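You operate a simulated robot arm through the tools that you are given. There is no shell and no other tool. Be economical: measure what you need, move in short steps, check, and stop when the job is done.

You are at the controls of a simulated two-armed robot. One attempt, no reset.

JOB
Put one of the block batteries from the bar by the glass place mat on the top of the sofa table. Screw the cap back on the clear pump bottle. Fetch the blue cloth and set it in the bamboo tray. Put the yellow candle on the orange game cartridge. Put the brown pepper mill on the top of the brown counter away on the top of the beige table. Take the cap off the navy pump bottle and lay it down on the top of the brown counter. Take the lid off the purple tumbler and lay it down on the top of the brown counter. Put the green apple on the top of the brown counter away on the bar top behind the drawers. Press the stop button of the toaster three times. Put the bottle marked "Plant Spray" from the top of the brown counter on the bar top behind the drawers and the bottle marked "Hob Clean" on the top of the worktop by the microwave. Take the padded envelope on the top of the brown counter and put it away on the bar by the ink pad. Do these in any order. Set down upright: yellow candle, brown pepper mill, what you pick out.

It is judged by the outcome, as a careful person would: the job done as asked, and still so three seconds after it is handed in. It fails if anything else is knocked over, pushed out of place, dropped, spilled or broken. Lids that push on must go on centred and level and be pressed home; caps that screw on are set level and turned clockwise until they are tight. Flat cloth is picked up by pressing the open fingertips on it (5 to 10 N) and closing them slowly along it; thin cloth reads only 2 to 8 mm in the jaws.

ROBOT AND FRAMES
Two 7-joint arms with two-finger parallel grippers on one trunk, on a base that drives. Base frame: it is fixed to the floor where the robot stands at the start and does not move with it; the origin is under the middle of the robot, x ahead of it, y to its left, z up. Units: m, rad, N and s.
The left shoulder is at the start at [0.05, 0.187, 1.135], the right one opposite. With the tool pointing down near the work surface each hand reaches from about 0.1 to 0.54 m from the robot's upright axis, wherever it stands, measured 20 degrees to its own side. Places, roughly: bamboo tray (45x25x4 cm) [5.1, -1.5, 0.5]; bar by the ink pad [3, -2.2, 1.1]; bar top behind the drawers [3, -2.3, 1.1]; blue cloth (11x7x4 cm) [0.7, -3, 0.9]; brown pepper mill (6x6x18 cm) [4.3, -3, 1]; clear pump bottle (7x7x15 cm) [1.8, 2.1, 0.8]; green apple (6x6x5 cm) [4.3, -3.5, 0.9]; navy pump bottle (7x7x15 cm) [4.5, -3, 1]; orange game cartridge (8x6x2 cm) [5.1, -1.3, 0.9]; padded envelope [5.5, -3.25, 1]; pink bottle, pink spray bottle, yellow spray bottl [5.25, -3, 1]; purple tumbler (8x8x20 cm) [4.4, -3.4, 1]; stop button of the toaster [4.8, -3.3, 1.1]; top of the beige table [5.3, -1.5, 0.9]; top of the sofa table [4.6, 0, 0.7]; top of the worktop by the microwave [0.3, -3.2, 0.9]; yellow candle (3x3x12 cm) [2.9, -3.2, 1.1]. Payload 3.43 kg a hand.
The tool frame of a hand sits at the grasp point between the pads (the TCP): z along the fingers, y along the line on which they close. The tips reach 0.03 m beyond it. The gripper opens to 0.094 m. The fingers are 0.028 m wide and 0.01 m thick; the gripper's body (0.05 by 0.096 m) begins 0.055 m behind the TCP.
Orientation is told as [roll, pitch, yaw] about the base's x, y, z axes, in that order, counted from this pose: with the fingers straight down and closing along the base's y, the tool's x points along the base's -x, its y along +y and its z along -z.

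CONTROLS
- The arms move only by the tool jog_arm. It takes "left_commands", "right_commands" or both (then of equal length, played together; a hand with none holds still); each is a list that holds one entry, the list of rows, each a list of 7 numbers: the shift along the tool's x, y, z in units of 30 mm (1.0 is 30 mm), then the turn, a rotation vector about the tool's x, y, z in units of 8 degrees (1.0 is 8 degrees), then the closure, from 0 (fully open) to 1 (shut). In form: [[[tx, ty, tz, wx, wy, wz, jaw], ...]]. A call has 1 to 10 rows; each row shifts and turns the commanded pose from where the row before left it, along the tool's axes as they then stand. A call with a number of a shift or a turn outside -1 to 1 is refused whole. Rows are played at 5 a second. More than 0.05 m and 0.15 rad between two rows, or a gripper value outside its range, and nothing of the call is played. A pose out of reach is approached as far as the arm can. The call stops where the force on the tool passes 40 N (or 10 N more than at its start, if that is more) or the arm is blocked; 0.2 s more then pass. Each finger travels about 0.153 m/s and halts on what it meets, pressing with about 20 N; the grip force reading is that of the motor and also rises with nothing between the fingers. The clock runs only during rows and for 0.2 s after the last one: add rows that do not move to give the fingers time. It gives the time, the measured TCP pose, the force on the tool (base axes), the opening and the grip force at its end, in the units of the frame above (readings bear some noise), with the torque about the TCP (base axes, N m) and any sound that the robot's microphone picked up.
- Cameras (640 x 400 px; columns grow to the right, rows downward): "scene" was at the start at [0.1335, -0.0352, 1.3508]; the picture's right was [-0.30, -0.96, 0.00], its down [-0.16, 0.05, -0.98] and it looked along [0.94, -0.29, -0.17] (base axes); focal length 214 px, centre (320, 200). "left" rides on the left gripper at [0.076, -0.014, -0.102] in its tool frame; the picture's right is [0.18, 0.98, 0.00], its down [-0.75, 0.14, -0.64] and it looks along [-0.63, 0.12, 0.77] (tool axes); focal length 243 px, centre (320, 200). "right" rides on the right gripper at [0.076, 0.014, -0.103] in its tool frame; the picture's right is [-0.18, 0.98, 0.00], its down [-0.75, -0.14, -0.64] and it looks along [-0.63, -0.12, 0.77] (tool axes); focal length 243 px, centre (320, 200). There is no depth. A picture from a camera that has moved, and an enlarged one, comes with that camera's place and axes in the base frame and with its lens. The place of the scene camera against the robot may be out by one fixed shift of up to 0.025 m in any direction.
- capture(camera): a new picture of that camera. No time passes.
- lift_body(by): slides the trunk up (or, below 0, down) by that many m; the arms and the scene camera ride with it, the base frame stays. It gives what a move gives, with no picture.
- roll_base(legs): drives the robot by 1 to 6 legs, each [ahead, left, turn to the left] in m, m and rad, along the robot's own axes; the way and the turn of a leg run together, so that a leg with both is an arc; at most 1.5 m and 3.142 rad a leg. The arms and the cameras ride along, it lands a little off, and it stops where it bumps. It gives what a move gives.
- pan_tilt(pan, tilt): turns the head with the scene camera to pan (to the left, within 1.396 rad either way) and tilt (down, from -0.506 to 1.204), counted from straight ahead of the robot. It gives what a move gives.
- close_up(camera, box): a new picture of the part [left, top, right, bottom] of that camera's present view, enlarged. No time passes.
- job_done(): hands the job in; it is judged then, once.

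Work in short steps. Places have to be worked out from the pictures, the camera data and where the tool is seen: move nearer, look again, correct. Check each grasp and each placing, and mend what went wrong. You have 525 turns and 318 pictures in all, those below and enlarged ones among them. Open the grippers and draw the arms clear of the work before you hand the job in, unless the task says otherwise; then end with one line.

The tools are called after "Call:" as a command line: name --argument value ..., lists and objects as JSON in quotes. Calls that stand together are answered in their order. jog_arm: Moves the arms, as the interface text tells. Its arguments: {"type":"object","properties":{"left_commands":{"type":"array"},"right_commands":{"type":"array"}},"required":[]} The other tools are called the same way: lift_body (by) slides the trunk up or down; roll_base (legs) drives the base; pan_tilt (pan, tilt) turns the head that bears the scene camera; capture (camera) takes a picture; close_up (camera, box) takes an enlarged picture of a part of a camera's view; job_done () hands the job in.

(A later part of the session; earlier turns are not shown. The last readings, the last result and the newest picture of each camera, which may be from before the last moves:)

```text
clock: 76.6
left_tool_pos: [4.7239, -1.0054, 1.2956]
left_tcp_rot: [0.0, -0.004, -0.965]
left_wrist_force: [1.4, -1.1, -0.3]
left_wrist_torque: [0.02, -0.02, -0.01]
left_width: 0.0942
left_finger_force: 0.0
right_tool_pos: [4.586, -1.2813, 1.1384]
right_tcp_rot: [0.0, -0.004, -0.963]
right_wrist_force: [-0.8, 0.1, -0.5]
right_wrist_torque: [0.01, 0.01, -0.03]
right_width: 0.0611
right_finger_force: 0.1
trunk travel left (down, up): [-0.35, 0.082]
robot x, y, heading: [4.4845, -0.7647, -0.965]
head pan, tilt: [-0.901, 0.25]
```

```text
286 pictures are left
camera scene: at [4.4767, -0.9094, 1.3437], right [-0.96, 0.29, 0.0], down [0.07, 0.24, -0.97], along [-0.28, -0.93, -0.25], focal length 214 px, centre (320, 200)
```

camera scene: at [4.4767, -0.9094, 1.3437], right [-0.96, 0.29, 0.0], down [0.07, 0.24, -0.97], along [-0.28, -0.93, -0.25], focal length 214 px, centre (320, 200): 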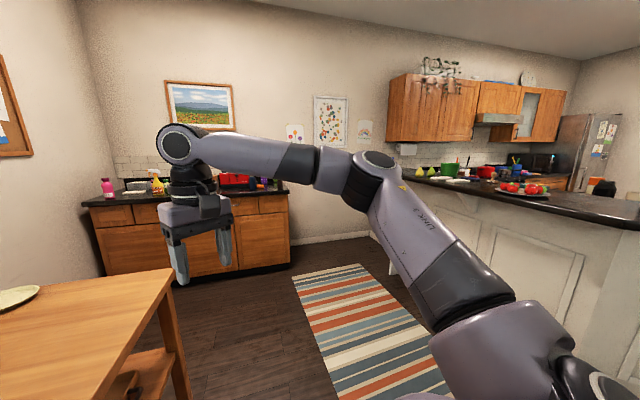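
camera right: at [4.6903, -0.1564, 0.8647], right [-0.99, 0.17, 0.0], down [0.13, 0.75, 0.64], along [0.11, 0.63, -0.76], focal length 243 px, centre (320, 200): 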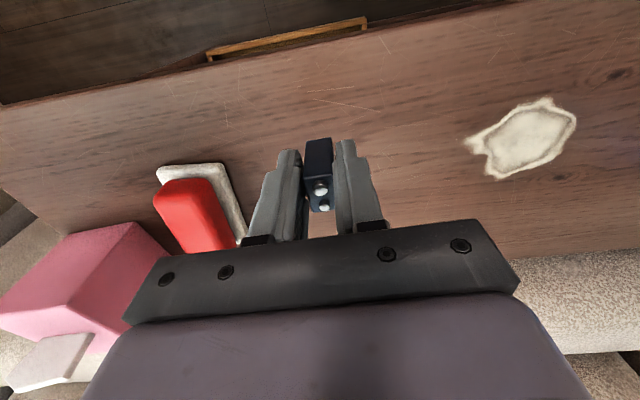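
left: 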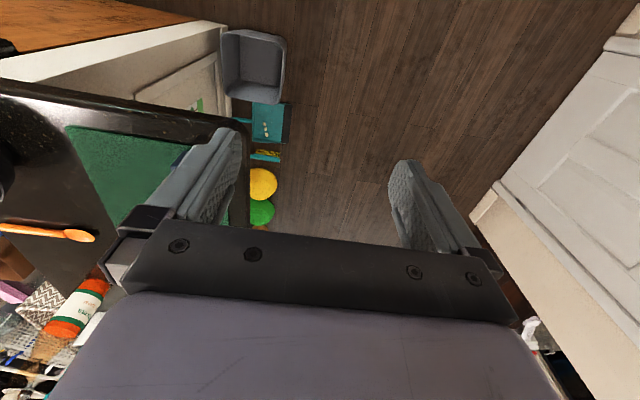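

Beige table with the orange cartridge is in view, and the brown counter at y≈-3. I retract the right hand and drive around the table toward the counter.

Call:
jog_arm --right_commands '[[[0.7, -0.5, -0.8, 0, 0, 0, 0], [0.7, -0.5, -0.8, 0, 0, 0, 0], [0.7, -0.5, -0.8, 0, 0, 0, 0], [0.7, -0.5, -0.8, 0, 0, 0, 0], [0.7, 0, -0.8, 0, 0, 0, 0], [0.7, 0, -0.8, 0, 0, 0, 0]]]'

Call:
roll_base --legs '[[0, 0, -0.606], [0.3, -0.3, 0], [1.15, 0, 0], [0, 0.3, 0]]'

Call:
pan_tilt --pan 0.25 --tilt 0.5

Call:
capture --camera "scene"

```text
clock: 78.0
left_tool_pos: [4.7249, -1.006, 1.2973]
left_tcp_rot: [-0.001, -0.005, -0.965]
left_wrist_force: [-0.7, -0.9, 0.0]
left_wrist_torque: [0.03, -0.02, 0.02]
left_width: 0.0941
left_finger_force: 0.1
right_tool_pos: [4.4622, -1.2106, 1.283]
right_tcp_rot: [-0.001, -0.004, -0.964]
right_wrist_force: [0.1, -0.1, 0.0]
right_wrist_torque: [0.02, -0.01, 0.02]
right_width: 0.0941
right_finger_force: 0.2
trunk travel left (down, up): [-0.35, 0.082]
robot x, y, heading: [4.481, -0.7657, -0.962]
head pan, tilt: [-0.901, 0.25]
```

```text
clock: 89.2
left_tool_pos: [4.5487, -2.5191, 1.2966]
left_tcp_rot: [-0.002, -0.003, -1.569]
left_wrist_force: [0.1, 0.1, 0.6]
left_wrist_torque: [0.01, 0.02, -0.02]
left_width: 0.094
left_finger_force: 0.1
right_tool_pos: [4.2168, -2.5416, 1.2831]
right_tcp_rot: [0.001, -0.003, -1.567]
right_wrist_force: [0.4, 0.1, -0.8]
right_wrist_torque: [-0.01, 0.01, 0.01]
right_width: 0.094
right_finger_force: 0.0
trunk travel left (down, up): [-0.35, 0.082]
robot x, y, heading: [4.4883, -2.1837, -1.566]
head pan, tilt: [-0.901, 0.25]
```

```text
clock: 90.6
left_tool_pos: [4.5489, -2.5194, 1.296]
left_tcp_rot: [-0.001, -0.002, -1.569]
left_wrist_force: [-0.1, -0.1, 0.5]
left_wrist_torque: [0.01, -0.02, 0.01]
left_width: 0.094
left_finger_force: 0.1
right_tool_pos: [4.2165, -2.5405, 1.282]
right_tcp_rot: [0.001, -0.005, -1.567]
right_wrist_force: [-0.3, 1.1, -0.1]
right_wrist_torque: [0.0, 0.02, 0.03]
right_width: 0.094
right_finger_force: 0.0
trunk travel left (down, up): [-0.35, 0.082]
robot x, y, heading: [4.4908, -2.1856, -1.569]
head pan, tilt: [0.25, 0.499]
```

```text
285 pictures are left
camera scene: at [4.4972, -2.3384, 1.3205], right [-0.97, -0.25, 0.0], down [-0.12, 0.46, -0.88], along [0.22, -0.85, -0.48], focal length 214 px, centre (320, 200)
```

scene: 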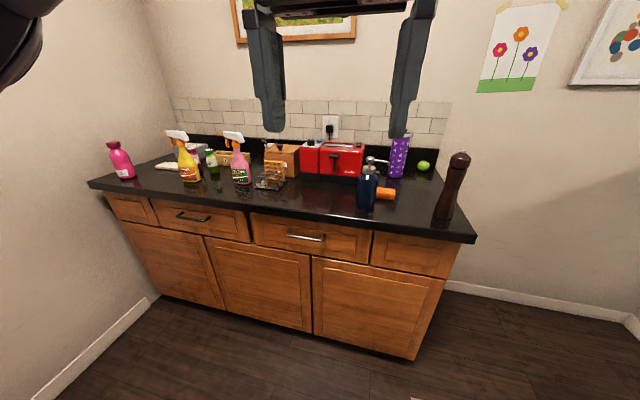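

Call:
close_up --camera "scene" --box '[80, 100, 280, 225]'

Call:
close_up --camera "scene" --box '[250, 100, 490, 250]'

```text
3.20 times, centred on (180, 162) of scene
camera zoom: at [4.4972, -2.3384, 1.3205], right [-0.97, -0.25, 0.0], down [-0.12, 0.46, -0.88], along [0.22, -0.85, -0.48], focal length 686 px, centre (768, 320)
```

zoom: 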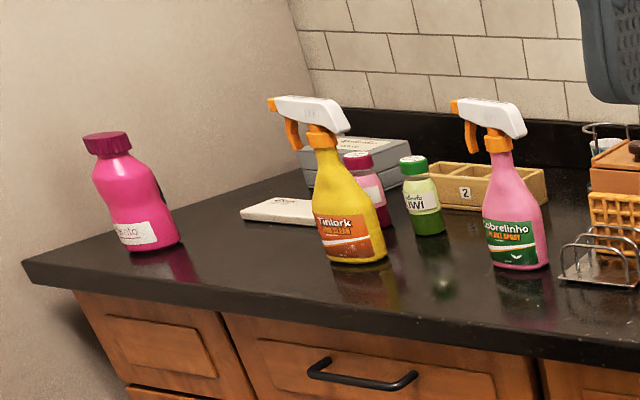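

```text
2.67 times, centred on (370, 175) of scene
camera zoom: at [4.4972, -2.3384, 1.3205], right [-0.97, -0.25, 0.0], down [-0.12, 0.46, -0.88], along [0.22, -0.85, -0.48], focal length 572 px, centre (187, 267)
```

zoom: 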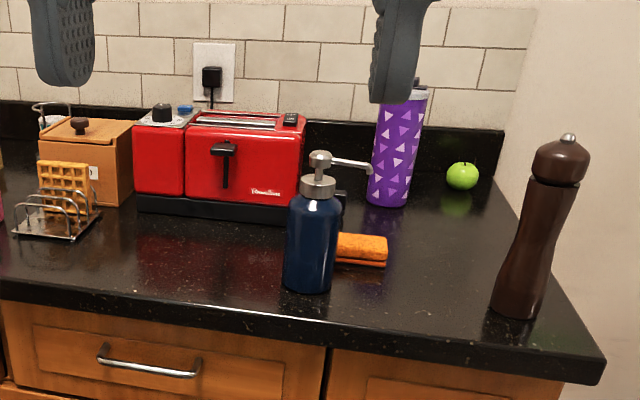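

Yellow spray reads "Hob Clean", pink spray "Plant Spray". I drive closer to the counter to work on the navy bottle, aligned a bit left of it.

Call:
roll_base --legs '[[0.3, 0.06, 0]]'

Call:
pan_tilt --pan -0.2 --tilt 0.75

Call:
capture --camera "scene"

```text
clock: 92.7
left_tool_pos: [4.6097, -2.821, 1.2961]
left_tcp_rot: [0.001, -0.003, -1.57]
left_wrist_force: [0.1, 0.1, -0.4]
left_wrist_torque: [0.01, 0.03, 0.0]
left_width: 0.0939
left_finger_force: 0.0
right_tool_pos: [4.2768, -2.8429, 1.2824]
right_tcp_rot: [0.002, -0.002, -1.568]
right_wrist_force: [0.0, 0.0, -0.3]
right_wrist_torque: [0.0, -0.01, 0.02]
right_width: 0.094
right_finger_force: 0.0
trunk travel left (down, up): [-0.35, 0.082]
robot x, y, heading: [4.5534, -2.4864, -1.569]
head pan, tilt: [0.25, 0.499]
```

```text
clock: 93.6
left_tool_pos: [4.6092, -2.8201, 1.2969]
left_tcp_rot: [-0.001, -0.004, -1.57]
left_wrist_force: [0.0, 0.5, -0.3]
left_wrist_torque: [0.01, 0.0, 0.01]
left_width: 0.094
left_finger_force: 0.1
right_tool_pos: [4.2764, -2.8425, 1.2832]
right_tcp_rot: [0.0, -0.004, -1.567]
right_wrist_force: [-0.8, -0.1, 0.0]
right_wrist_torque: [0.02, 0.0, 0.0]
right_width: 0.0939
right_finger_force: 0.1
trunk travel left (down, up): [-0.35, 0.082]
robot x, y, heading: [4.5478, -2.484, -1.567]
head pan, tilt: [-0.201, 0.75]
```

```text
282 pictures are left
camera scene: at [4.5188, -2.633, 1.2986], right [-0.98, 0.2, 0.0], down [0.13, 0.67, -0.73], along [-0.14, -0.72, -0.68], focal length 214 px, centre (320, 200)
```

scene: 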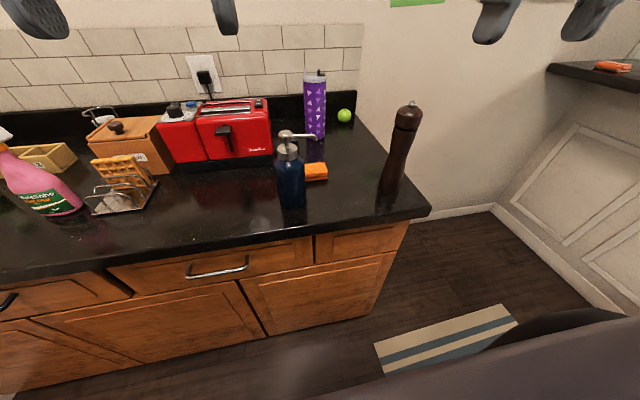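

I move closer another 0.12 m.

Call:
roll_base --legs '[[0.12, 0.05, 0]]'

Call:
capture --camera "right"

Call:
capture --camera "left"

Call:
capture --camera "scene"

```text
clock: 94.9
left_tool_pos: [4.66, -2.9431, 1.2964]
left_tcp_rot: [0.001, -0.002, -1.57]
left_wrist_force: [-0.4, -0.2, 0.7]
left_wrist_torque: [0.03, 0.01, 0.01]
left_width: 0.0936
left_finger_force: 0.2
right_tool_pos: [4.3266, -2.9641, 1.2837]
right_tcp_rot: [-0.001, -0.005, -1.567]
right_wrist_force: [-0.1, -0.9, 0.2]
right_wrist_torque: [0.03, -0.01, 0.0]
right_width: 0.0938
right_finger_force: 0.1
trunk travel left (down, up): [-0.35, 0.082]
robot x, y, heading: [4.5968, -2.6049, -1.571]
head pan, tilt: [-0.201, 0.75]
```

```text
281 pictures are left
camera right: at [4.341, -2.8874, 1.3859], right [0.98, -0.18, 0.0], down [-0.14, -0.75, 0.64], along [-0.12, -0.63, -0.76], focal length 243 px, centre (320, 200)
```

right: 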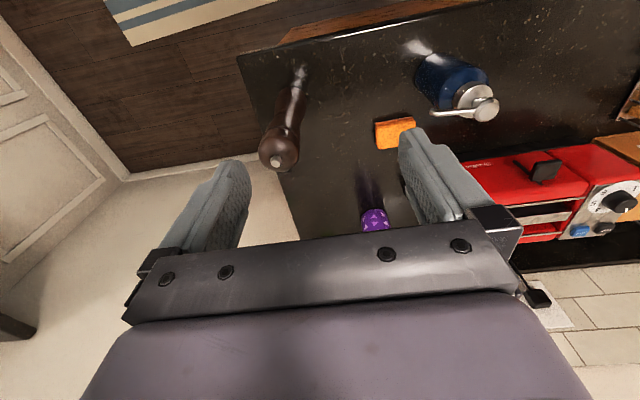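

```text
280 pictures are left
camera left: at [4.6451, -2.8657, 1.4004], right [0.98, 0.18, 0.0], down [0.14, -0.75, 0.64], along [0.12, -0.63, -0.77], focal length 243 px, centre (320, 200)
```

left: 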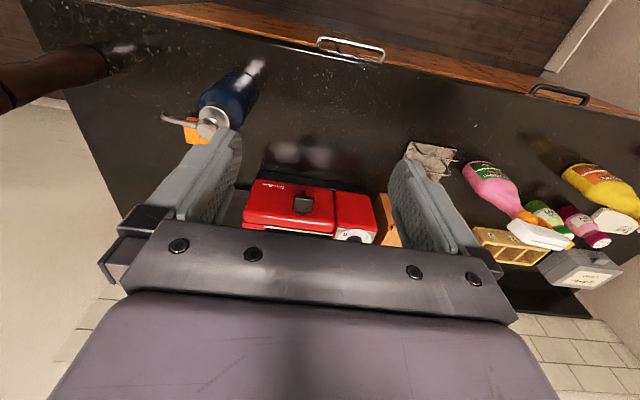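

```text
279 pictures are left
camera scene: at [4.5689, -2.7553, 1.2984], right [-0.98, 0.2, 0.0], down [0.13, 0.67, -0.73], along [-0.15, -0.72, -0.68], focal length 214 px, centre (320, 200)
```

scene: 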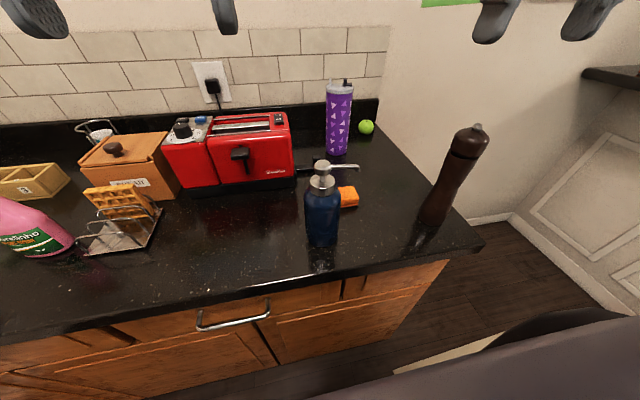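

Triangulating from both wrist cameras: pump knob top at [4.521, -3.028, 1.086], mill top near [4.255, -3.04]. Let me zoom to see the cap's build.

Call:
close_up --camera "scene" --box '[270, 140, 400, 260]'

Call:
close_up --camera "right" --box '[340, 20, 540, 145]'

```text
3.33 times, centred on (335, 200) of scene
camera zoom: at [4.5689, -2.7553, 1.2984], right [-0.98, 0.2, 0.0], down [0.13, 0.67, -0.73], along [-0.15, -0.72, -0.68], focal length 715 px, centre (270, 200)
```

zoom: 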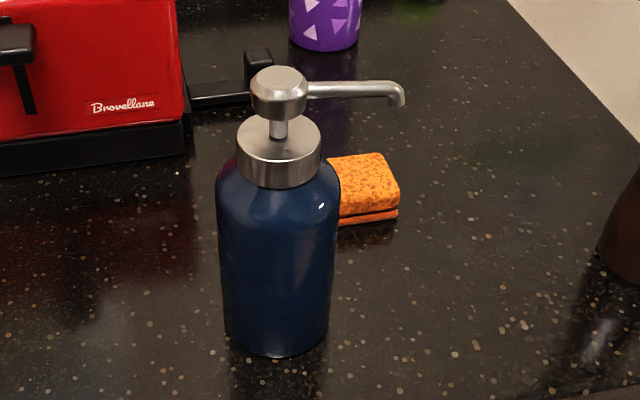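

```text
3.20 times, centred on (440, 82) of right
camera zoom: at [4.341, -2.8874, 1.3859], right [0.98, -0.18, 0.0], down [-0.14, -0.75, 0.64], along [-0.12, -0.63, -0.76], focal length 776 px, centre (-64, 576)
```

zoom: 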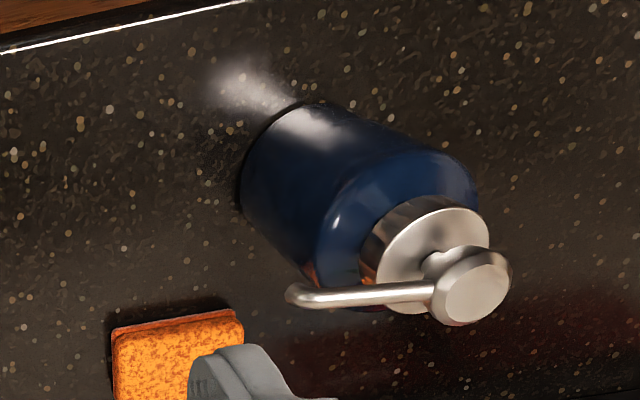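

Plan: left hand holds the bottle body from the front, nearly horizontal (25° down), right hand unscrews from above. First turn the left hand in place.

Call:
jog_arm --left_commands '[[[0, 0, 0, 0, 0, 1, 0], [0, 0, 0, 0, 0, 1, 0], [0, 0, 0, 0, 0, 1, 0], [0, 0, 0, 0, -1, 0, 0], [0, 0, 0, 0, -1, 0, 0], [0, 0, 0, 0, -1, 0, 0], [0, 0, 0, 0, -1, 0, 0], [0, 0, 0, 0, -1, 0, 0], [0, 0, 0, 0, -1, 0, 0], [0, 0, 0, 0, -1, 0, 0]]]'

Call:
capture --camera "left"

```text
clock: 96.4
left_tool_pos: [4.6619, -2.947, 1.3017]
left_tcp_rot: [-0.021, -0.469, -1.966]
left_wrist_force: [-3.9, -8.3, 17.3]
left_wrist_torque: [2.78, -0.85, 0.35]
left_width: 0.0941
left_finger_force: 0.0
right_tool_pos: [4.3263, -2.9636, 1.2827]
right_tcp_rot: [0.001, -0.004, -1.57]
right_wrist_force: [-0.4, 0.2, 0.4]
right_wrist_torque: [0.01, 0.03, 0.0]
right_width: 0.094
right_finger_force: 0.1
trunk travel left (down, up): [-0.35, 0.082]
robot x, y, heading: [4.5992, -2.6058, -1.568]
head pan, tilt: [-0.201, 0.75]
stopped in row 7 (left hand): the force on the tool passed its limit (the readings are from after the stop); the commanded pose is now the measured one
```

```text
276 pictures are left
camera left: at [4.6942, -2.8345, 1.3606], right [0.97, -0.24, -0.1], down [-0.01, -0.41, 0.91], along [-0.26, -0.88, -0.4], focal length 243 px, centre (320, 200)
```

left: 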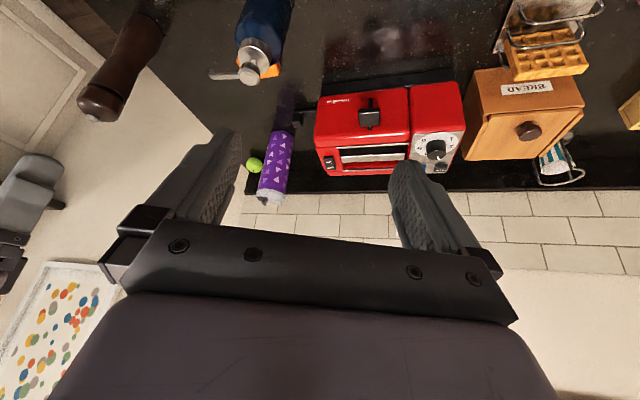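

The left hand likely touched the head; I back off the pitch a little, then move it down and left, away from the head.

Call:
jog_arm --left_commands '[[[0, 0.5, 0, 0, 0.6, 0, 0], [0.3, 0.6, 0.7, 0, 0, 0, 0], [0.3, 0.6, 0.7, 0, 0, 0, 0], [0.3, 0.6, 0.7, 0, 0, 0, 0], [0.3, 0, 0.9, 0, 0, 0, 0], [0.3, 0, 0.9, 0, 0, 0, 0]]]'

Call:
capture --camera "scene"

```text
clock: 97.8
left_tool_pos: [4.7232, -2.9729, 1.1731]
left_tcp_rot: [-0.013, -0.386, -1.975]
left_wrist_force: [0.5, -0.2, -0.1]
left_wrist_torque: [-0.01, 0.0, 0.01]
left_width: 0.0939
left_finger_force: 0.0
right_tool_pos: [4.3266, -2.9646, 1.283]
right_tcp_rot: [0.0, -0.003, -1.568]
right_wrist_force: [-0.9, 0.2, -0.1]
right_wrist_torque: [0.0, 0.0, 0.0]
right_width: 0.0939
right_finger_force: 0.2
trunk travel left (down, up): [-0.35, 0.082]
robot x, y, heading: [4.5995, -2.6064, -1.568]
head pan, tilt: [-0.201, 0.75]
```

```text
275 pictures are left
camera scene: at [4.5687, -2.7547, 1.2986], right [-0.98, 0.2, 0.0], down [0.13, 0.67, -0.73], along [-0.14, -0.72, -0.68], focal length 214 px, centre (320, 200)
```

scene: 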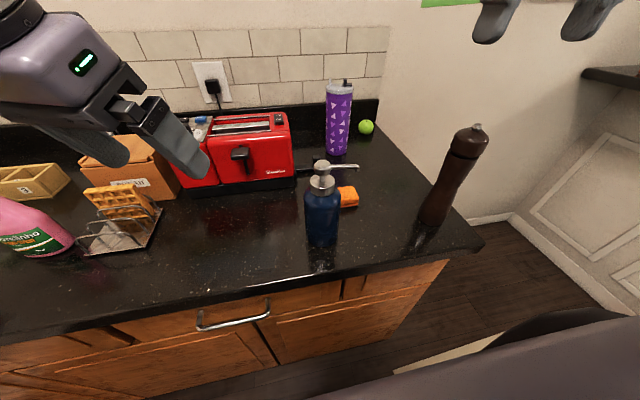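

Clear now. I continue pitching while stepping a bit lower.

Call:
jog_arm --left_commands '[[[0.2, 0, 0.3, 0, -1, 0, 0], [0.3, 0, 0.3, 0, -1, 0, 0], [0.4, 0, 0.3, 0, -1, 0, 0], [0.5, 0, 0.2, 0, -1, 0, 0], [0.6, 0, 0.2, 0, -1, 0, 0], [0.6, 0, 0.2, 0, -0.4, 0, 0], [0, 0, 0, 0, 0, 0, 0]]]'

Call:
capture --camera "left"

Call:
capture --camera "scene"

```text
clock: 99.4
left_tool_pos: [4.7078, -3.0137, 1.1143]
left_tcp_rot: [-0.027, -1.14, -1.952]
left_wrist_force: [0.3, 0.3, 0.3]
left_wrist_torque: [-0.01, 0.01, 0.0]
left_width: 0.094
left_finger_force: 0.1
left hand out of reach, approached as far as the arm can: row 4, 5, 6
right_tool_pos: [4.3265, -2.9638, 1.2829]
right_tcp_rot: [0.0, -0.003, -1.571]
right_wrist_force: [-0.1, 0.2, 0.7]
right_wrist_torque: [-0.03, 0.01, 0.02]
right_width: 0.094
right_finger_force: 0.0
trunk travel left (down, up): [-0.35, 0.082]
robot x, y, heading: [4.6, -2.6093, -1.568]
head pan, tilt: [-0.201, 0.75]
```

```text
274 pictures are left
camera left: at [4.7439, -2.8925, 1.0895], right [0.93, -0.32, -0.18], down [0.25, 0.19, 0.95], along [-0.27, -0.93, 0.25], focal length 243 px, centre (320, 200)
```

left: 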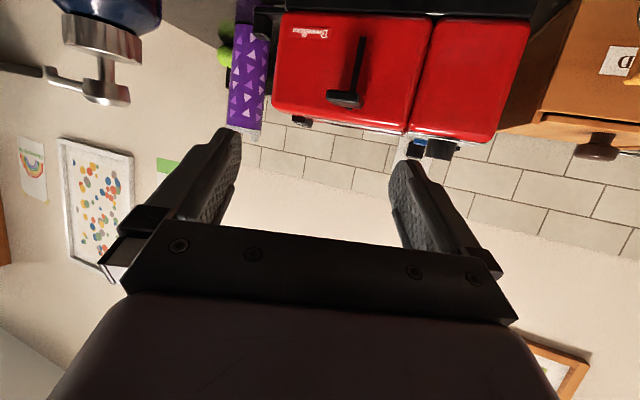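

```text
273 pictures are left
camera scene: at [4.5685, -2.7544, 1.2986], right [-0.98, 0.2, 0.0], down [0.14, 0.67, -0.73], along [-0.14, -0.72, -0.68], focal length 214 px, centre (320, 200)
```

scene: 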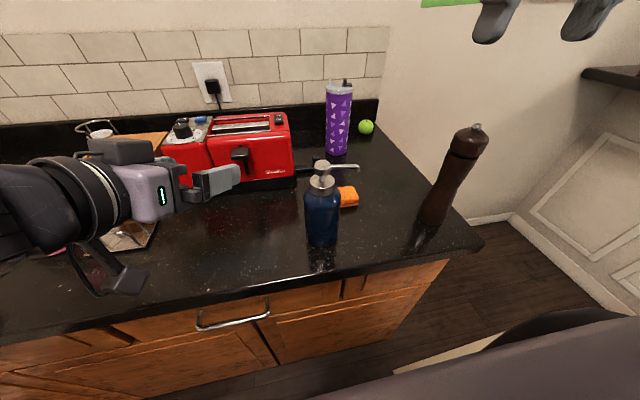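

Tilt reached, but the hand is close to its inner limit. I back the robot 0.09 m and shift 0.04 right for a comfortable pose.

Call:
roll_base --legs '[[-0.09, -0.04, 0]]'

Call:
jog_arm --left_commands '[[[0.8, 0, 0, 0, 0, 0, 0], [0.8, 0, 0, 0, 0, 0, 0], [0.8, 0, 0, 0, 0, 0, 0], [0.8, 0, 0, 0, 0, 0, 0], [0, 0, 0, 0, 0, 0, 0]]]'

Call:
capture --camera "scene"

```text
clock: 100.5
left_tool_pos: [4.6679, -2.9228, 1.1144]
left_tcp_rot: [-0.028, -1.14, -1.955]
left_wrist_force: [-0.4, 0.9, 0.4]
left_wrist_torque: [0.0, 0.01, -0.02]
left_width: 0.0941
left_finger_force: 0.1
right_tool_pos: [4.2864, -2.8722, 1.2836]
right_tcp_rot: [-0.002, -0.004, -1.569]
right_wrist_force: [-0.1, 0.4, 0.3]
right_wrist_torque: [-0.03, -0.02, -0.01]
right_width: 0.0939
right_finger_force: 0.1
trunk travel left (down, up): [-0.35, 0.082]
robot x, y, heading: [4.559, -2.5161, -1.566]
head pan, tilt: [-0.201, 0.75]
```

```text
clock: 101.7
left_tool_pos: [4.6664, -2.9321, 1.0307]
left_tcp_rot: [-0.029, -1.139, -1.953]
left_wrist_force: [0.7, -0.3, 0.5]
left_wrist_torque: [0.0, -0.03, 0.04]
left_width: 0.094
left_finger_force: 0.1
left hand out of reach, approached as far as the arm can: row 1, 2, 3, 4
right_tool_pos: [4.2865, -2.8735, 1.284]
right_tcp_rot: [-0.001, -0.004, -1.568]
right_wrist_force: [0.7, -0.7, 0.3]
right_wrist_torque: [-0.03, -0.01, -0.03]
right_width: 0.0939
right_finger_force: 0.0
trunk travel left (down, up): [-0.35, 0.082]
robot x, y, heading: [4.5579, -2.5145, -1.565]
head pan, tilt: [-0.201, 0.75]
```

```text
272 pictures are left
camera scene: at [4.5289, -2.6647, 1.2986], right [-0.98, 0.2, 0.0], down [0.14, 0.67, -0.73], along [-0.15, -0.72, -0.68], focal length 214 px, centre (320, 200)
```

scene: 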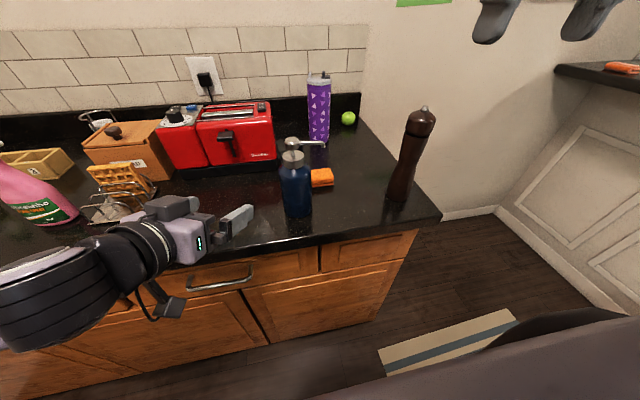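

I shift the left hand sideways to line up in front of the bottle, a little lower.

Call:
jog_arm --left_commands '[[[0.18, -0.66, 0.3, 0, 0, 0, 0], [0.18, -0.66, 0.3, 0, 0, 0, 0], [0.18, -0.66, 0.3, 0, 0, 0, 0], [0.18, -0.66, 0.3, 0, 0, 0, 0], [0.18, -0.66, 0.3, 0, 0, 0, 0], [0, 0, 0, 0, 0, 0, 0]]]'

Call:
capture --camera "scene"

Call:
capture --camera "left"

```text
clock: 103.1
left_tool_pos: [4.5637, -2.918, 0.9871]
left_tcp_rot: [-0.029, -1.138, -1.954]
left_wrist_force: [0.2, 1.1, 0.4]
left_wrist_torque: [0.04, -0.02, -0.01]
left_width: 0.0941
left_finger_force: 0.0
right_tool_pos: [4.2865, -2.8736, 1.2829]
right_tcp_rot: [0.0, -0.005, -1.57]
right_wrist_force: [0.2, 0.0, 0.4]
right_wrist_torque: [0.01, 0.02, -0.03]
right_width: 0.094
right_finger_force: 0.0
trunk travel left (down, up): [-0.35, 0.082]
robot x, y, heading: [4.5599, -2.5129, -1.576]
head pan, tilt: [-0.201, 0.75]
```

```text
271 pictures are left
camera scene: at [4.5291, -2.6647, 1.2986], right [-0.98, 0.2, 0.0], down [0.14, 0.67, -0.73], along [-0.15, -0.72, -0.68], focal length 214 px, centre (320, 200)
```

scene: 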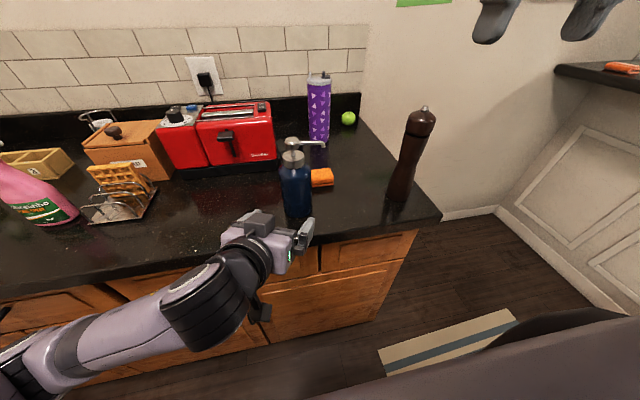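

```text
270 pictures are left
camera left: at [4.5998, -2.7976, 0.9636], right [0.93, -0.32, -0.18], down [0.25, 0.18, 0.95], along [-0.27, -0.93, 0.25], focal length 243 px, centre (320, 200)
```

left: 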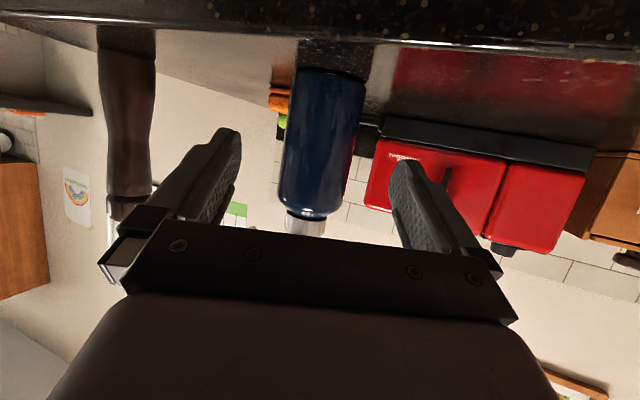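

Bottle is centred between the left fingers. I advance horizontally and close on the body.

Call:
jog_arm --left_commands '[[[-0.25, 0, 0.78, 0, 0, 0, 0], [-0.25, 0, 0.78, 0, 0, 0, 0], [-0.25, 0, 0.78, 0, 0, 0, 0], [-0.25, 0, 0.7, 0, 0, 0, 0], [0, 0, 0, 0, 0, 0, 0]]]'

Call:
capture --camera "left"

Call:
close_up --camera "scene" --box '[210, 110, 390, 260]'

```text
clock: 104.3
left_tool_pos: [4.5267, -3.0069, 0.9769]
left_tcp_rot: [-0.03, -1.14, -1.953]
left_wrist_force: [-0.5, 0.0, -0.5]
left_wrist_torque: [0.03, 0.02, 0.03]
left_width: 0.0939
left_finger_force: 0.1
right_tool_pos: [4.2869, -2.8737, 1.2827]
right_tcp_rot: [0.0, -0.004, -1.57]
right_wrist_force: [0.1, 0.8, -0.6]
right_wrist_torque: [0.03, -0.03, 0.02]
right_width: 0.094
right_finger_force: 0.1
trunk travel left (down, up): [-0.35, 0.082]
robot x, y, heading: [4.559, -2.518, -1.572]
head pan, tilt: [-0.201, 0.75]
```

```text
269 pictures are left
camera left: at [4.5632, -2.8849, 0.9527], right [0.93, -0.32, -0.18], down [0.25, 0.18, 0.95], along [-0.27, -0.93, 0.25], focal length 243 px, centre (320, 200)
```

left: 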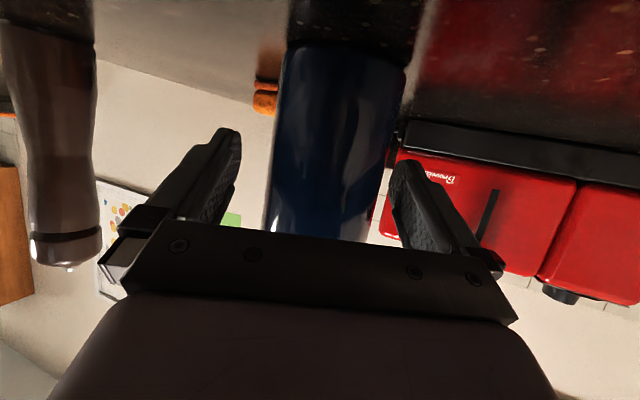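

```text
2.67 times, centred on (300, 185) of scene
camera zoom: at [4.529, -2.6646, 1.2986], right [-0.98, 0.2, 0.0], down [0.14, 0.67, -0.73], along [-0.15, -0.72, -0.68], focal length 572 px, centre (373, 240)
```

zoom: 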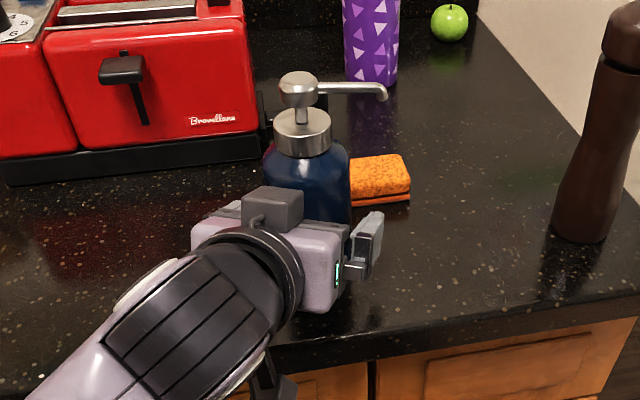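

Small centring shift, then close on the body.

Call:
jog_arm --left_commands '[[[0, 0.15, 0, 0, 0, 0, 0], [0, 0, 0, 0, 0, 0, 0.15], [0, 0, 0, 0, 0, 0, 0.3], [0, 0, 0, 0, 0, 0, 0.5], [0, 0, 0, 0, 0, 0, 0.5], [0, 0, 0, 0, 0, 0, 0.5]]]'

Call:
capture --camera "left"

Call:
capture --camera "right"

```text
clock: 105.7
left_tool_pos: [4.5309, -3.0083, 0.9764]
left_tcp_rot: [-0.028, -1.14, -1.952]
left_wrist_force: [-0.2, 0.1, 0.3]
left_wrist_torque: [-0.1, -0.14, -0.03]
left_width: 0.0683
left_finger_force: 20.0
right_tool_pos: [4.2876, -2.8752, 1.2836]
right_tcp_rot: [-0.001, -0.003, -1.57]
right_wrist_force: [1.4, -0.1, 0.8]
right_wrist_torque: [-0.01, 0.0, -0.04]
right_width: 0.0942
right_finger_force: 0.1
trunk travel left (down, up): [-0.35, 0.082]
robot x, y, heading: [4.5591, -2.518, -1.573]
head pan, tilt: [-0.201, 0.75]
```

```text
267 pictures are left
camera left: at [4.5673, -2.8861, 0.9524], right [0.93, -0.32, -0.18], down [0.25, 0.18, 0.95], along [-0.27, -0.93, 0.25], focal length 243 px, centre (320, 200)
```

left: 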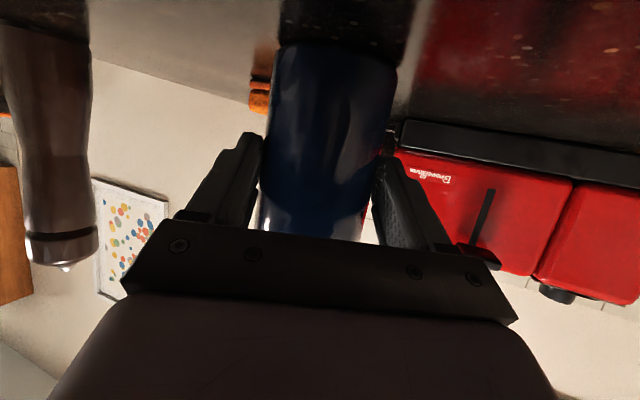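

```text
266 pictures are left
camera right: at [4.301, -2.7967, 1.386], right [0.98, -0.18, 0.0], down [-0.14, -0.75, 0.64], along [-0.12, -0.63, -0.76], focal length 243 px, centre (320, 200)
```

right: 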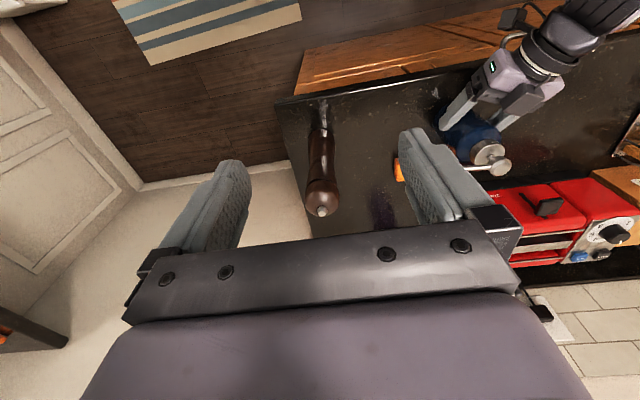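

Bottle held (68 mm). Now I rotate the right hand 90° clockwise at its present place so its fingers close along base y, across the nozzle.

Call:
jog_arm --right_commands '[[[0, 0, 0, 0, 0, 1, 0], [0, 0, 0, 0, 0, 1, 0], [0, 0, 0, 0, 0, 1, 0], [0, 0, 0, 0, 0, 1, 0], [0, 0, 0, 0, 0, 1, 0], [0, 0, 0, 0, 0, 1, 0], [0, 0, 0, 0, 0, 1, 0], [0, 0, 0, 0, 0, 1, 0], [0, 0, 0, 0, 0, 1, 0], [0, 0, 0, 0, 0, 1, 0]]]'

Call:
jog_arm --right_commands '[[[0, 0, 0, 0, 0, 1, 0], [0, -1, 0, 0, 0, 0.25, 0], [0, -1, 0, 0, 0, 0, 0], [0, -1, 0, 0, 0, 0, 0], [0, 0, 0, 0, 0, 0, 0]]]'

Call:
capture --camera "right"

Call:
capture --camera "scene"

```text
clock: 107.9
left_tool_pos: [4.5306, -3.0069, 0.9762]
left_tcp_rot: [-0.029, -1.136, -1.953]
left_wrist_force: [0.6, -0.7, 1.2]
left_wrist_torque: [-0.11, -0.26, 0.01]
left_width: 0.0687
left_finger_force: 20.1
right_tool_pos: [4.286, -2.8737, 1.2839]
right_tcp_rot: [0.003, 0.001, -2.967]
right_wrist_force: [-0.7, -0.2, 0.2]
right_wrist_torque: [-0.02, -0.02, -0.02]
right_width: 0.0941
right_finger_force: 0.0
trunk travel left (down, up): [-0.35, 0.082]
robot x, y, heading: [4.5562, -2.5168, -1.566]
head pan, tilt: [-0.201, 0.75]
```

```text
clock: 109.1
left_tool_pos: [4.5303, -3.0075, 0.9775]
left_tcp_rot: [-0.029, -1.138, -1.953]
left_wrist_force: [1.5, 1.6, 2.6]
left_wrist_torque: [0.0, -0.31, 0.05]
left_width: 0.0688
left_finger_force: 20.0
right_tool_pos: [4.2861, -2.7823, 1.2816]
right_tcp_rot: [0.002, 0.0, -3.139]
right_wrist_force: [-0.1, 0.2, -0.1]
right_wrist_torque: [-0.02, 0.0, 0.02]
right_width: 0.0942
right_finger_force: 0.1
trunk travel left (down, up): [-0.35, 0.082]
robot x, y, heading: [4.5598, -2.518, -1.566]
head pan, tilt: [-0.201, 0.75]
```

```text
265 pictures are left
camera right: at [4.3621, -2.7964, 1.3855], right [-0.18, -0.98, 0.0], down [-0.75, 0.14, 0.64], along [-0.63, 0.11, -0.77], focal length 243 px, centre (320, 200)
```

right: 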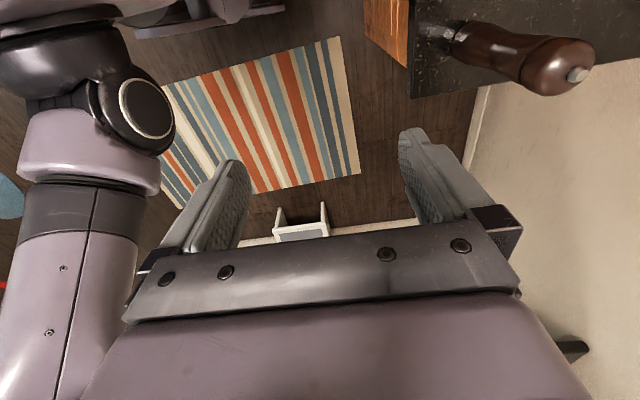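

```text
264 pictures are left
camera scene: at [4.5291, -2.6643, 1.2986], right [-0.98, 0.2, 0.0], down [0.14, 0.67, -0.73], along [-0.15, -0.72, -0.68], focal length 214 px, centre (320, 200)
```

scene: 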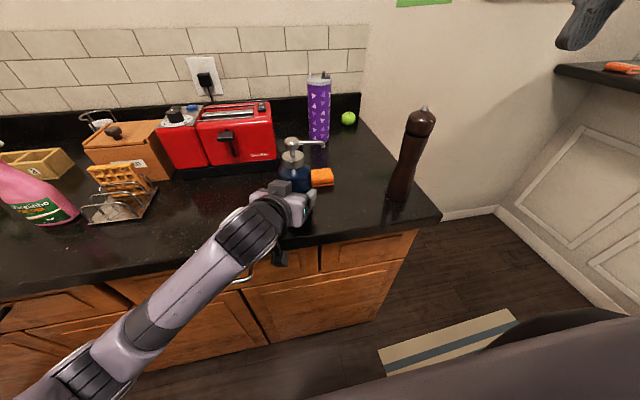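

Now move the right hand over the pump, staying at z≈1.21.

Call:
jog_arm --right_commands '[[[0.87, 0.91, 0.25, 0, 0, 0, 0], [0.87, 0.91, 0.25, 0, 0, 0, 0], [0.87, 0.91, 0.25, 0, 0, 0, 0], [0.87, 0.91, 0.25, 0, 0, 0, 0], [0.87, 0.91, 0.25, 0, 0, 0, 0], [0.87, 0.91, 0.25, 0, 0, 0, 0], [0.87, 0.91, 0.25, 0, 0, 0, 0], [0.87, 0.91, 0.25, 0, 0, 0, 0], [0.87, 0.91, 0.25, 0, 0, 0, 0], [0, 0, 0, 0, 0, 0, 0]]]'

Call:
capture --camera "right"

Call:
capture --camera "scene"

```text
clock: 111.3
left_tool_pos: [4.5315, -3.0079, 0.977]
left_tcp_rot: [-0.029, -1.139, -1.955]
left_wrist_force: [0.3, -0.5, 3.8]
left_wrist_torque: [-0.17, -0.29, 0.02]
left_width: 0.0682
left_finger_force: 19.5
right_tool_pos: [4.3809, -2.9429, 1.186]
right_tcp_rot: [0.003, -0.001, -3.14]
right_wrist_force: [0.4, -0.7, -0.4]
right_wrist_torque: [-0.02, 0.0, 0.02]
right_width: 0.0938
right_finger_force: 0.2
right hand out of reach, approached as far as the arm can: row 4, 5, 6, 7, 8, 9
trunk travel left (down, up): [-0.35, 0.082]
robot x, y, heading: [4.5585, -2.5186, -1.568]
head pan, tilt: [-0.201, 0.75]
```

```text
263 pictures are left
camera right: at [4.4564, -2.9557, 1.2888], right [-0.18, -0.98, 0.0], down [-0.75, 0.14, 0.64], along [-0.63, 0.11, -0.77], focal length 243 px, centre (320, 200)
```

right: 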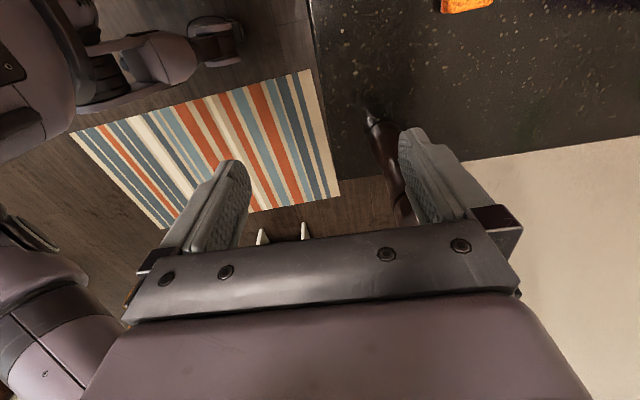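

```text
262 pictures are left
camera scene: at [4.529, -2.6644, 1.2986], right [-0.98, 0.2, 0.0], down [0.14, 0.67, -0.73], along [-0.15, -0.72, -0.68], focal length 214 px, centre (320, 200)
```

scene: 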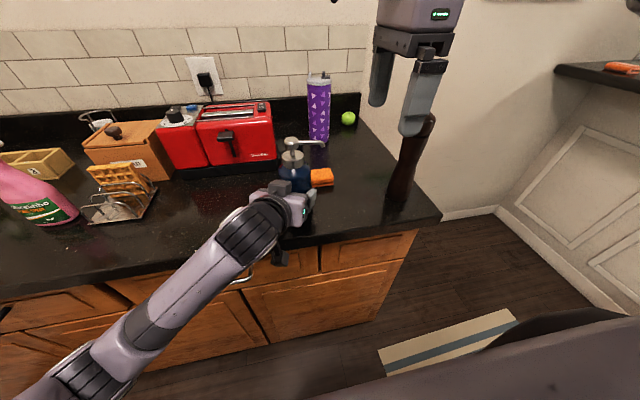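

The limit seems related to the wrist turn. I test reach with a less extreme yaw (-2.4), which still clears the nozzle.

Call:
jog_arm --right_commands '[[[0, 0, 0, 0, 0, -1, 0], [0, 0, 0, 0, 0, -1, 0], [0, 0, 0, 0, 0, -1, 0], [0, 0, 0, 0, 0, -1, 0], [0, 0, 0, 0, 0, -1, 0], [0.3, 1, 0, 0, 0, -0.3, 0], [0.3, 1, 0, 0, 0, 0, 0], [0.3, 1, 0, 0, 0, 0, 0], [0.3, 1, 0, 0, 0, 0, 0], [0.3, 1, 0, 0, 0, 0, 0]]]'

Call:
capture --camera "right"

```text
clock: 113.5
left_tool_pos: [4.5307, -3.0068, 0.9777]
left_tcp_rot: [-0.03, -1.14, -1.952]
left_wrist_force: [0.9, -0.9, 4.8]
left_wrist_torque: [-0.25, -0.26, 0.01]
left_width: 0.0684
left_finger_force: 19.9
right_tool_pos: [4.3816, -2.9411, 1.1899]
right_tcp_rot: [0.003, -0.005, -2.4]
right_wrist_force: [0.7, 0.2, 0.5]
right_wrist_torque: [-0.01, -0.03, -0.02]
right_width: 0.094
right_finger_force: 0.1
right hand out of reach, approached as far as the arm can: row 6, 7, 8, 9, 10
trunk travel left (down, up): [-0.35, 0.082]
robot x, y, heading: [4.5578, -2.5173, -1.571]
head pan, tilt: [-0.201, 0.75]
```

```text
261 pictures are left
camera right: at [4.4472, -2.8997, 1.2919], right [0.53, -0.85, 0.0], down [-0.65, -0.4, 0.64], along [-0.55, -0.34, -0.77], focal length 243 px, centre (320, 200)
```

right: 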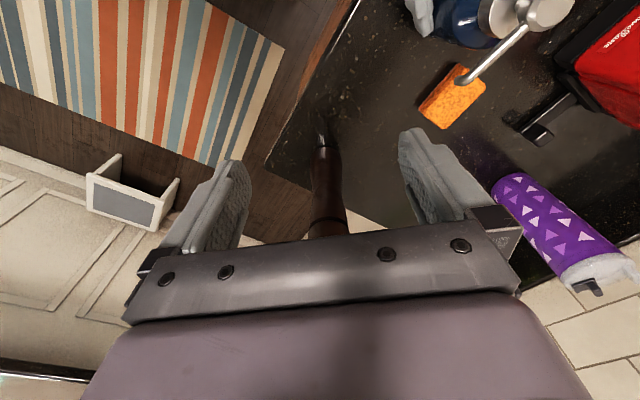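

Same limit. I test whether lower height or a closer-in path frees the sideways motion.

Call:
jog_arm --right_commands '[[[0, 0, 1, 0, 0, 0, 0], [0, 0, 1, 0, 0, 0, 0], [0.5, 0.5, 0.3, 0, 0, 0, 0], [0.7, 0.7, 0, 0, 0, 0, 0], [0.7, 0.7, 0, 0, 0, 0, 0]]]'

```text
clock: 114.7
left_tool_pos: [4.5303, -3.0073, 0.9769]
left_tcp_rot: [-0.03, -1.138, -1.953]
left_wrist_force: [-0.5, -2.3, 4.7]
left_wrist_torque: [-0.34, -0.23, -0.03]
left_width: 0.0686
left_finger_force: 19.9
right_tool_pos: [4.4122, -2.9355, 1.1171]
right_tcp_rot: [0.003, -0.002, -2.401]
right_wrist_force: [0.7, -0.8, -0.3]
right_wrist_torque: [-0.02, -0.02, -0.01]
right_width: 0.094
right_finger_force: 0.2
right hand out of reach, approached as far as the arm can: row 4, 5
trunk travel left (down, up): [-0.35, 0.082]
robot x, y, heading: [4.5609, -2.5147, -1.57]
head pan, tilt: [-0.201, 0.75]
```

The right hand can't come far inward here. I release the bottle, retreat, shift the robot left so the bottle is ~0.16 m right of its middle, and raise the trunk.

Call:
jog_arm --left_commands '[[[0, 0, 0, 0, 0, 0, 0.2], [0, 0, 0, 0, 0, 0, 0], [0, 0, 0, 0, 0, 0, 0], [0.3, 0, -0.78, 0, 0, 0, 0], [0.3, 0, -0.78, 0, 0, 0, 0], [0.3, 0, -0.78, 0, 0, 0, 0], [0.3, 0, -0.78, 0, 0, 0, 0], [0, 0, 0, 0, 0, 0, 0]]]' --right_commands '[[[0, 0, -1, 0, 0, 0, 0], [0, 0, -1, 0, 0, 0, 0], [0, 0, -1, 0, 0, 0, 0], [0.5, -0.8, -0.5, 0, 0, 0, 0], [0.5, -0.8, -0.5, 0, 0, 0, 0], [0.5, -0.8, 0, 0, 0, 0, 0], [0, 0, 0, 0, 0, 0, 0], [0, 0, 0, 0, 0, 0, 0]]]'

Call:
roll_base --legs '[[0, 0.12, 0]]'

Call:
lift_body --by 0.08

Call:
capture --camera "scene"

```text
clock: 116.5
left_tool_pos: [4.5704, -2.9155, 0.9837]
left_tcp_rot: [-0.03, -1.137, -1.954]
left_wrist_force: [0.4, 0.1, -0.1]
left_wrist_torque: [-0.01, 0.03, 0.01]
left_width: 0.0939
left_finger_force: 0.1
right_tool_pos: [4.3796, -2.8498, 1.1931]
right_tcp_rot: [0.003, -0.001, -2.4]
right_wrist_force: [0.0, -0.3, 0.1]
right_wrist_torque: [-0.01, 0.0, -0.03]
right_width: 0.0939
right_finger_force: 0.0
right hand out of reach, approached as far as the arm can: row 1, 2, 3
trunk travel left (down, up): [-0.35, 0.082]
robot x, y, heading: [4.5631, -2.5184, -1.573]
head pan, tilt: [-0.201, 0.75]
```

```text
clock: 117.8
left_tool_pos: [4.6902, -2.916, 0.9841]
left_tcp_rot: [-0.032, -1.138, -1.954]
left_wrist_force: [-0.9, 1.4, -0.4]
left_wrist_torque: [0.01, 0.05, 0.0]
left_width: 0.0937
left_finger_force: 0.1
right_tool_pos: [4.5002, -2.8501, 1.1926]
right_tcp_rot: [0.003, -0.003, -2.399]
right_wrist_force: [-0.1, 0.3, -0.4]
right_wrist_torque: [0.01, 0.04, 0.03]
right_width: 0.094
right_finger_force: 0.1
trunk travel left (down, up): [-0.35, 0.082]
robot x, y, heading: [4.6761, -2.5159, -1.573]
head pan, tilt: [-0.201, 0.75]
```

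```text
clock: 118.9
left_tool_pos: [4.6893, -2.9167, 1.065]
left_tcp_rot: [-0.03, -1.137, -1.952]
left_wrist_force: [-1.1, -0.6, -0.2]
left_wrist_torque: [0.04, 0.01, 0.04]
left_width: 0.0939
left_finger_force: 0.1
right_tool_pos: [4.499, -2.8499, 1.2737]
right_tcp_rot: [0.005, -0.001, -2.401]
right_wrist_force: [0.8, -0.1, -0.2]
right_wrist_torque: [0.01, 0.02, -0.01]
right_width: 0.0939
right_finger_force: 0.0
trunk travel left (down, up): [-0.43, 0.002]
robot x, y, heading: [4.6827, -2.5183, -1.57]
head pan, tilt: [-0.201, 0.75]
```

```text
260 pictures are left
camera scene: at [4.6482, -2.6647, 1.3785], right [-0.98, 0.2, 0.0], down [0.14, 0.67, -0.73], along [-0.15, -0.72, -0.68], focal length 214 px, centre (320, 200)
```

scene: 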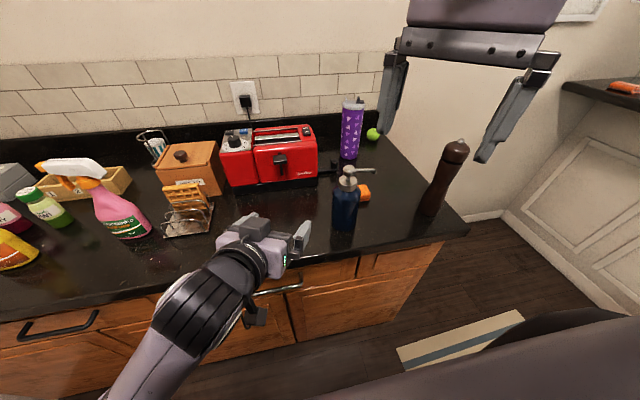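

Test the right hand over the pump now.

Call:
jog_arm --right_commands '[[[-0.69, 0.97, 0.45, 0, 0, 0, 0], [-0.69, 0.97, 0.45, 0, 0, 0, 0], [-0.69, 0.97, 0.45, 0, 0, 0, 0], [-0.69, 0.97, 0.45, 0, 0, 0, 0], [-0.69, 0.97, 0.45, 0, 0, 0, 0], [0, 0, 0, 0, 0, 0, 0]]]'

Call:
capture --camera "right"

Call:
capture --camera "scene"

```text
clock: 120.3
left_tool_pos: [4.6897, -2.9159, 1.0643]
left_tcp_rot: [-0.03, -1.137, -1.955]
left_wrist_force: [0.4, -1.0, -0.4]
left_wrist_torque: [-0.03, 0.02, 0.04]
left_width: 0.0941
left_finger_force: 0.1
right_tool_pos: [4.4996, -2.9697, 1.2231]
right_tcp_rot: [0.003, -0.004, -2.4]
right_wrist_force: [-0.1, 0.1, -0.4]
right_wrist_torque: [-0.02, 0.03, -0.02]
right_width: 0.0941
right_finger_force: 0.1
right hand out of reach, approached as far as the arm can: row 3, 4, 5
trunk travel left (down, up): [-0.43, 0.002]
robot x, y, heading: [4.6781, -2.5166, -1.574]
head pan, tilt: [-0.201, 0.75]
```

```text
259 pictures are left
camera right: at [4.5659, -2.9279, 1.3255], right [0.53, -0.85, 0.0], down [-0.65, -0.4, 0.64], along [-0.54, -0.34, -0.77], focal length 243 px, centre (320, 200)
```

right: 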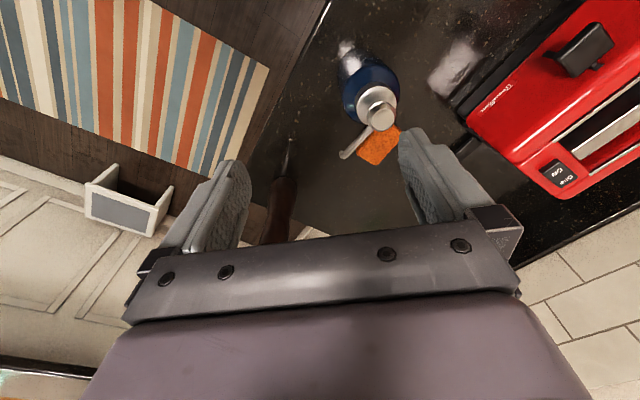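

```text
258 pictures are left
camera scene: at [4.6483, -2.6644, 1.3786], right [-0.98, 0.2, 0.0], down [0.14, 0.67, -0.73], along [-0.15, -0.72, -0.68], focal length 214 px, centre (320, 200)
```

scene: 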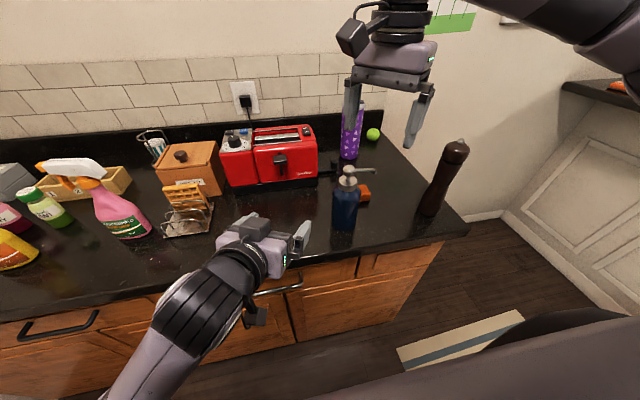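

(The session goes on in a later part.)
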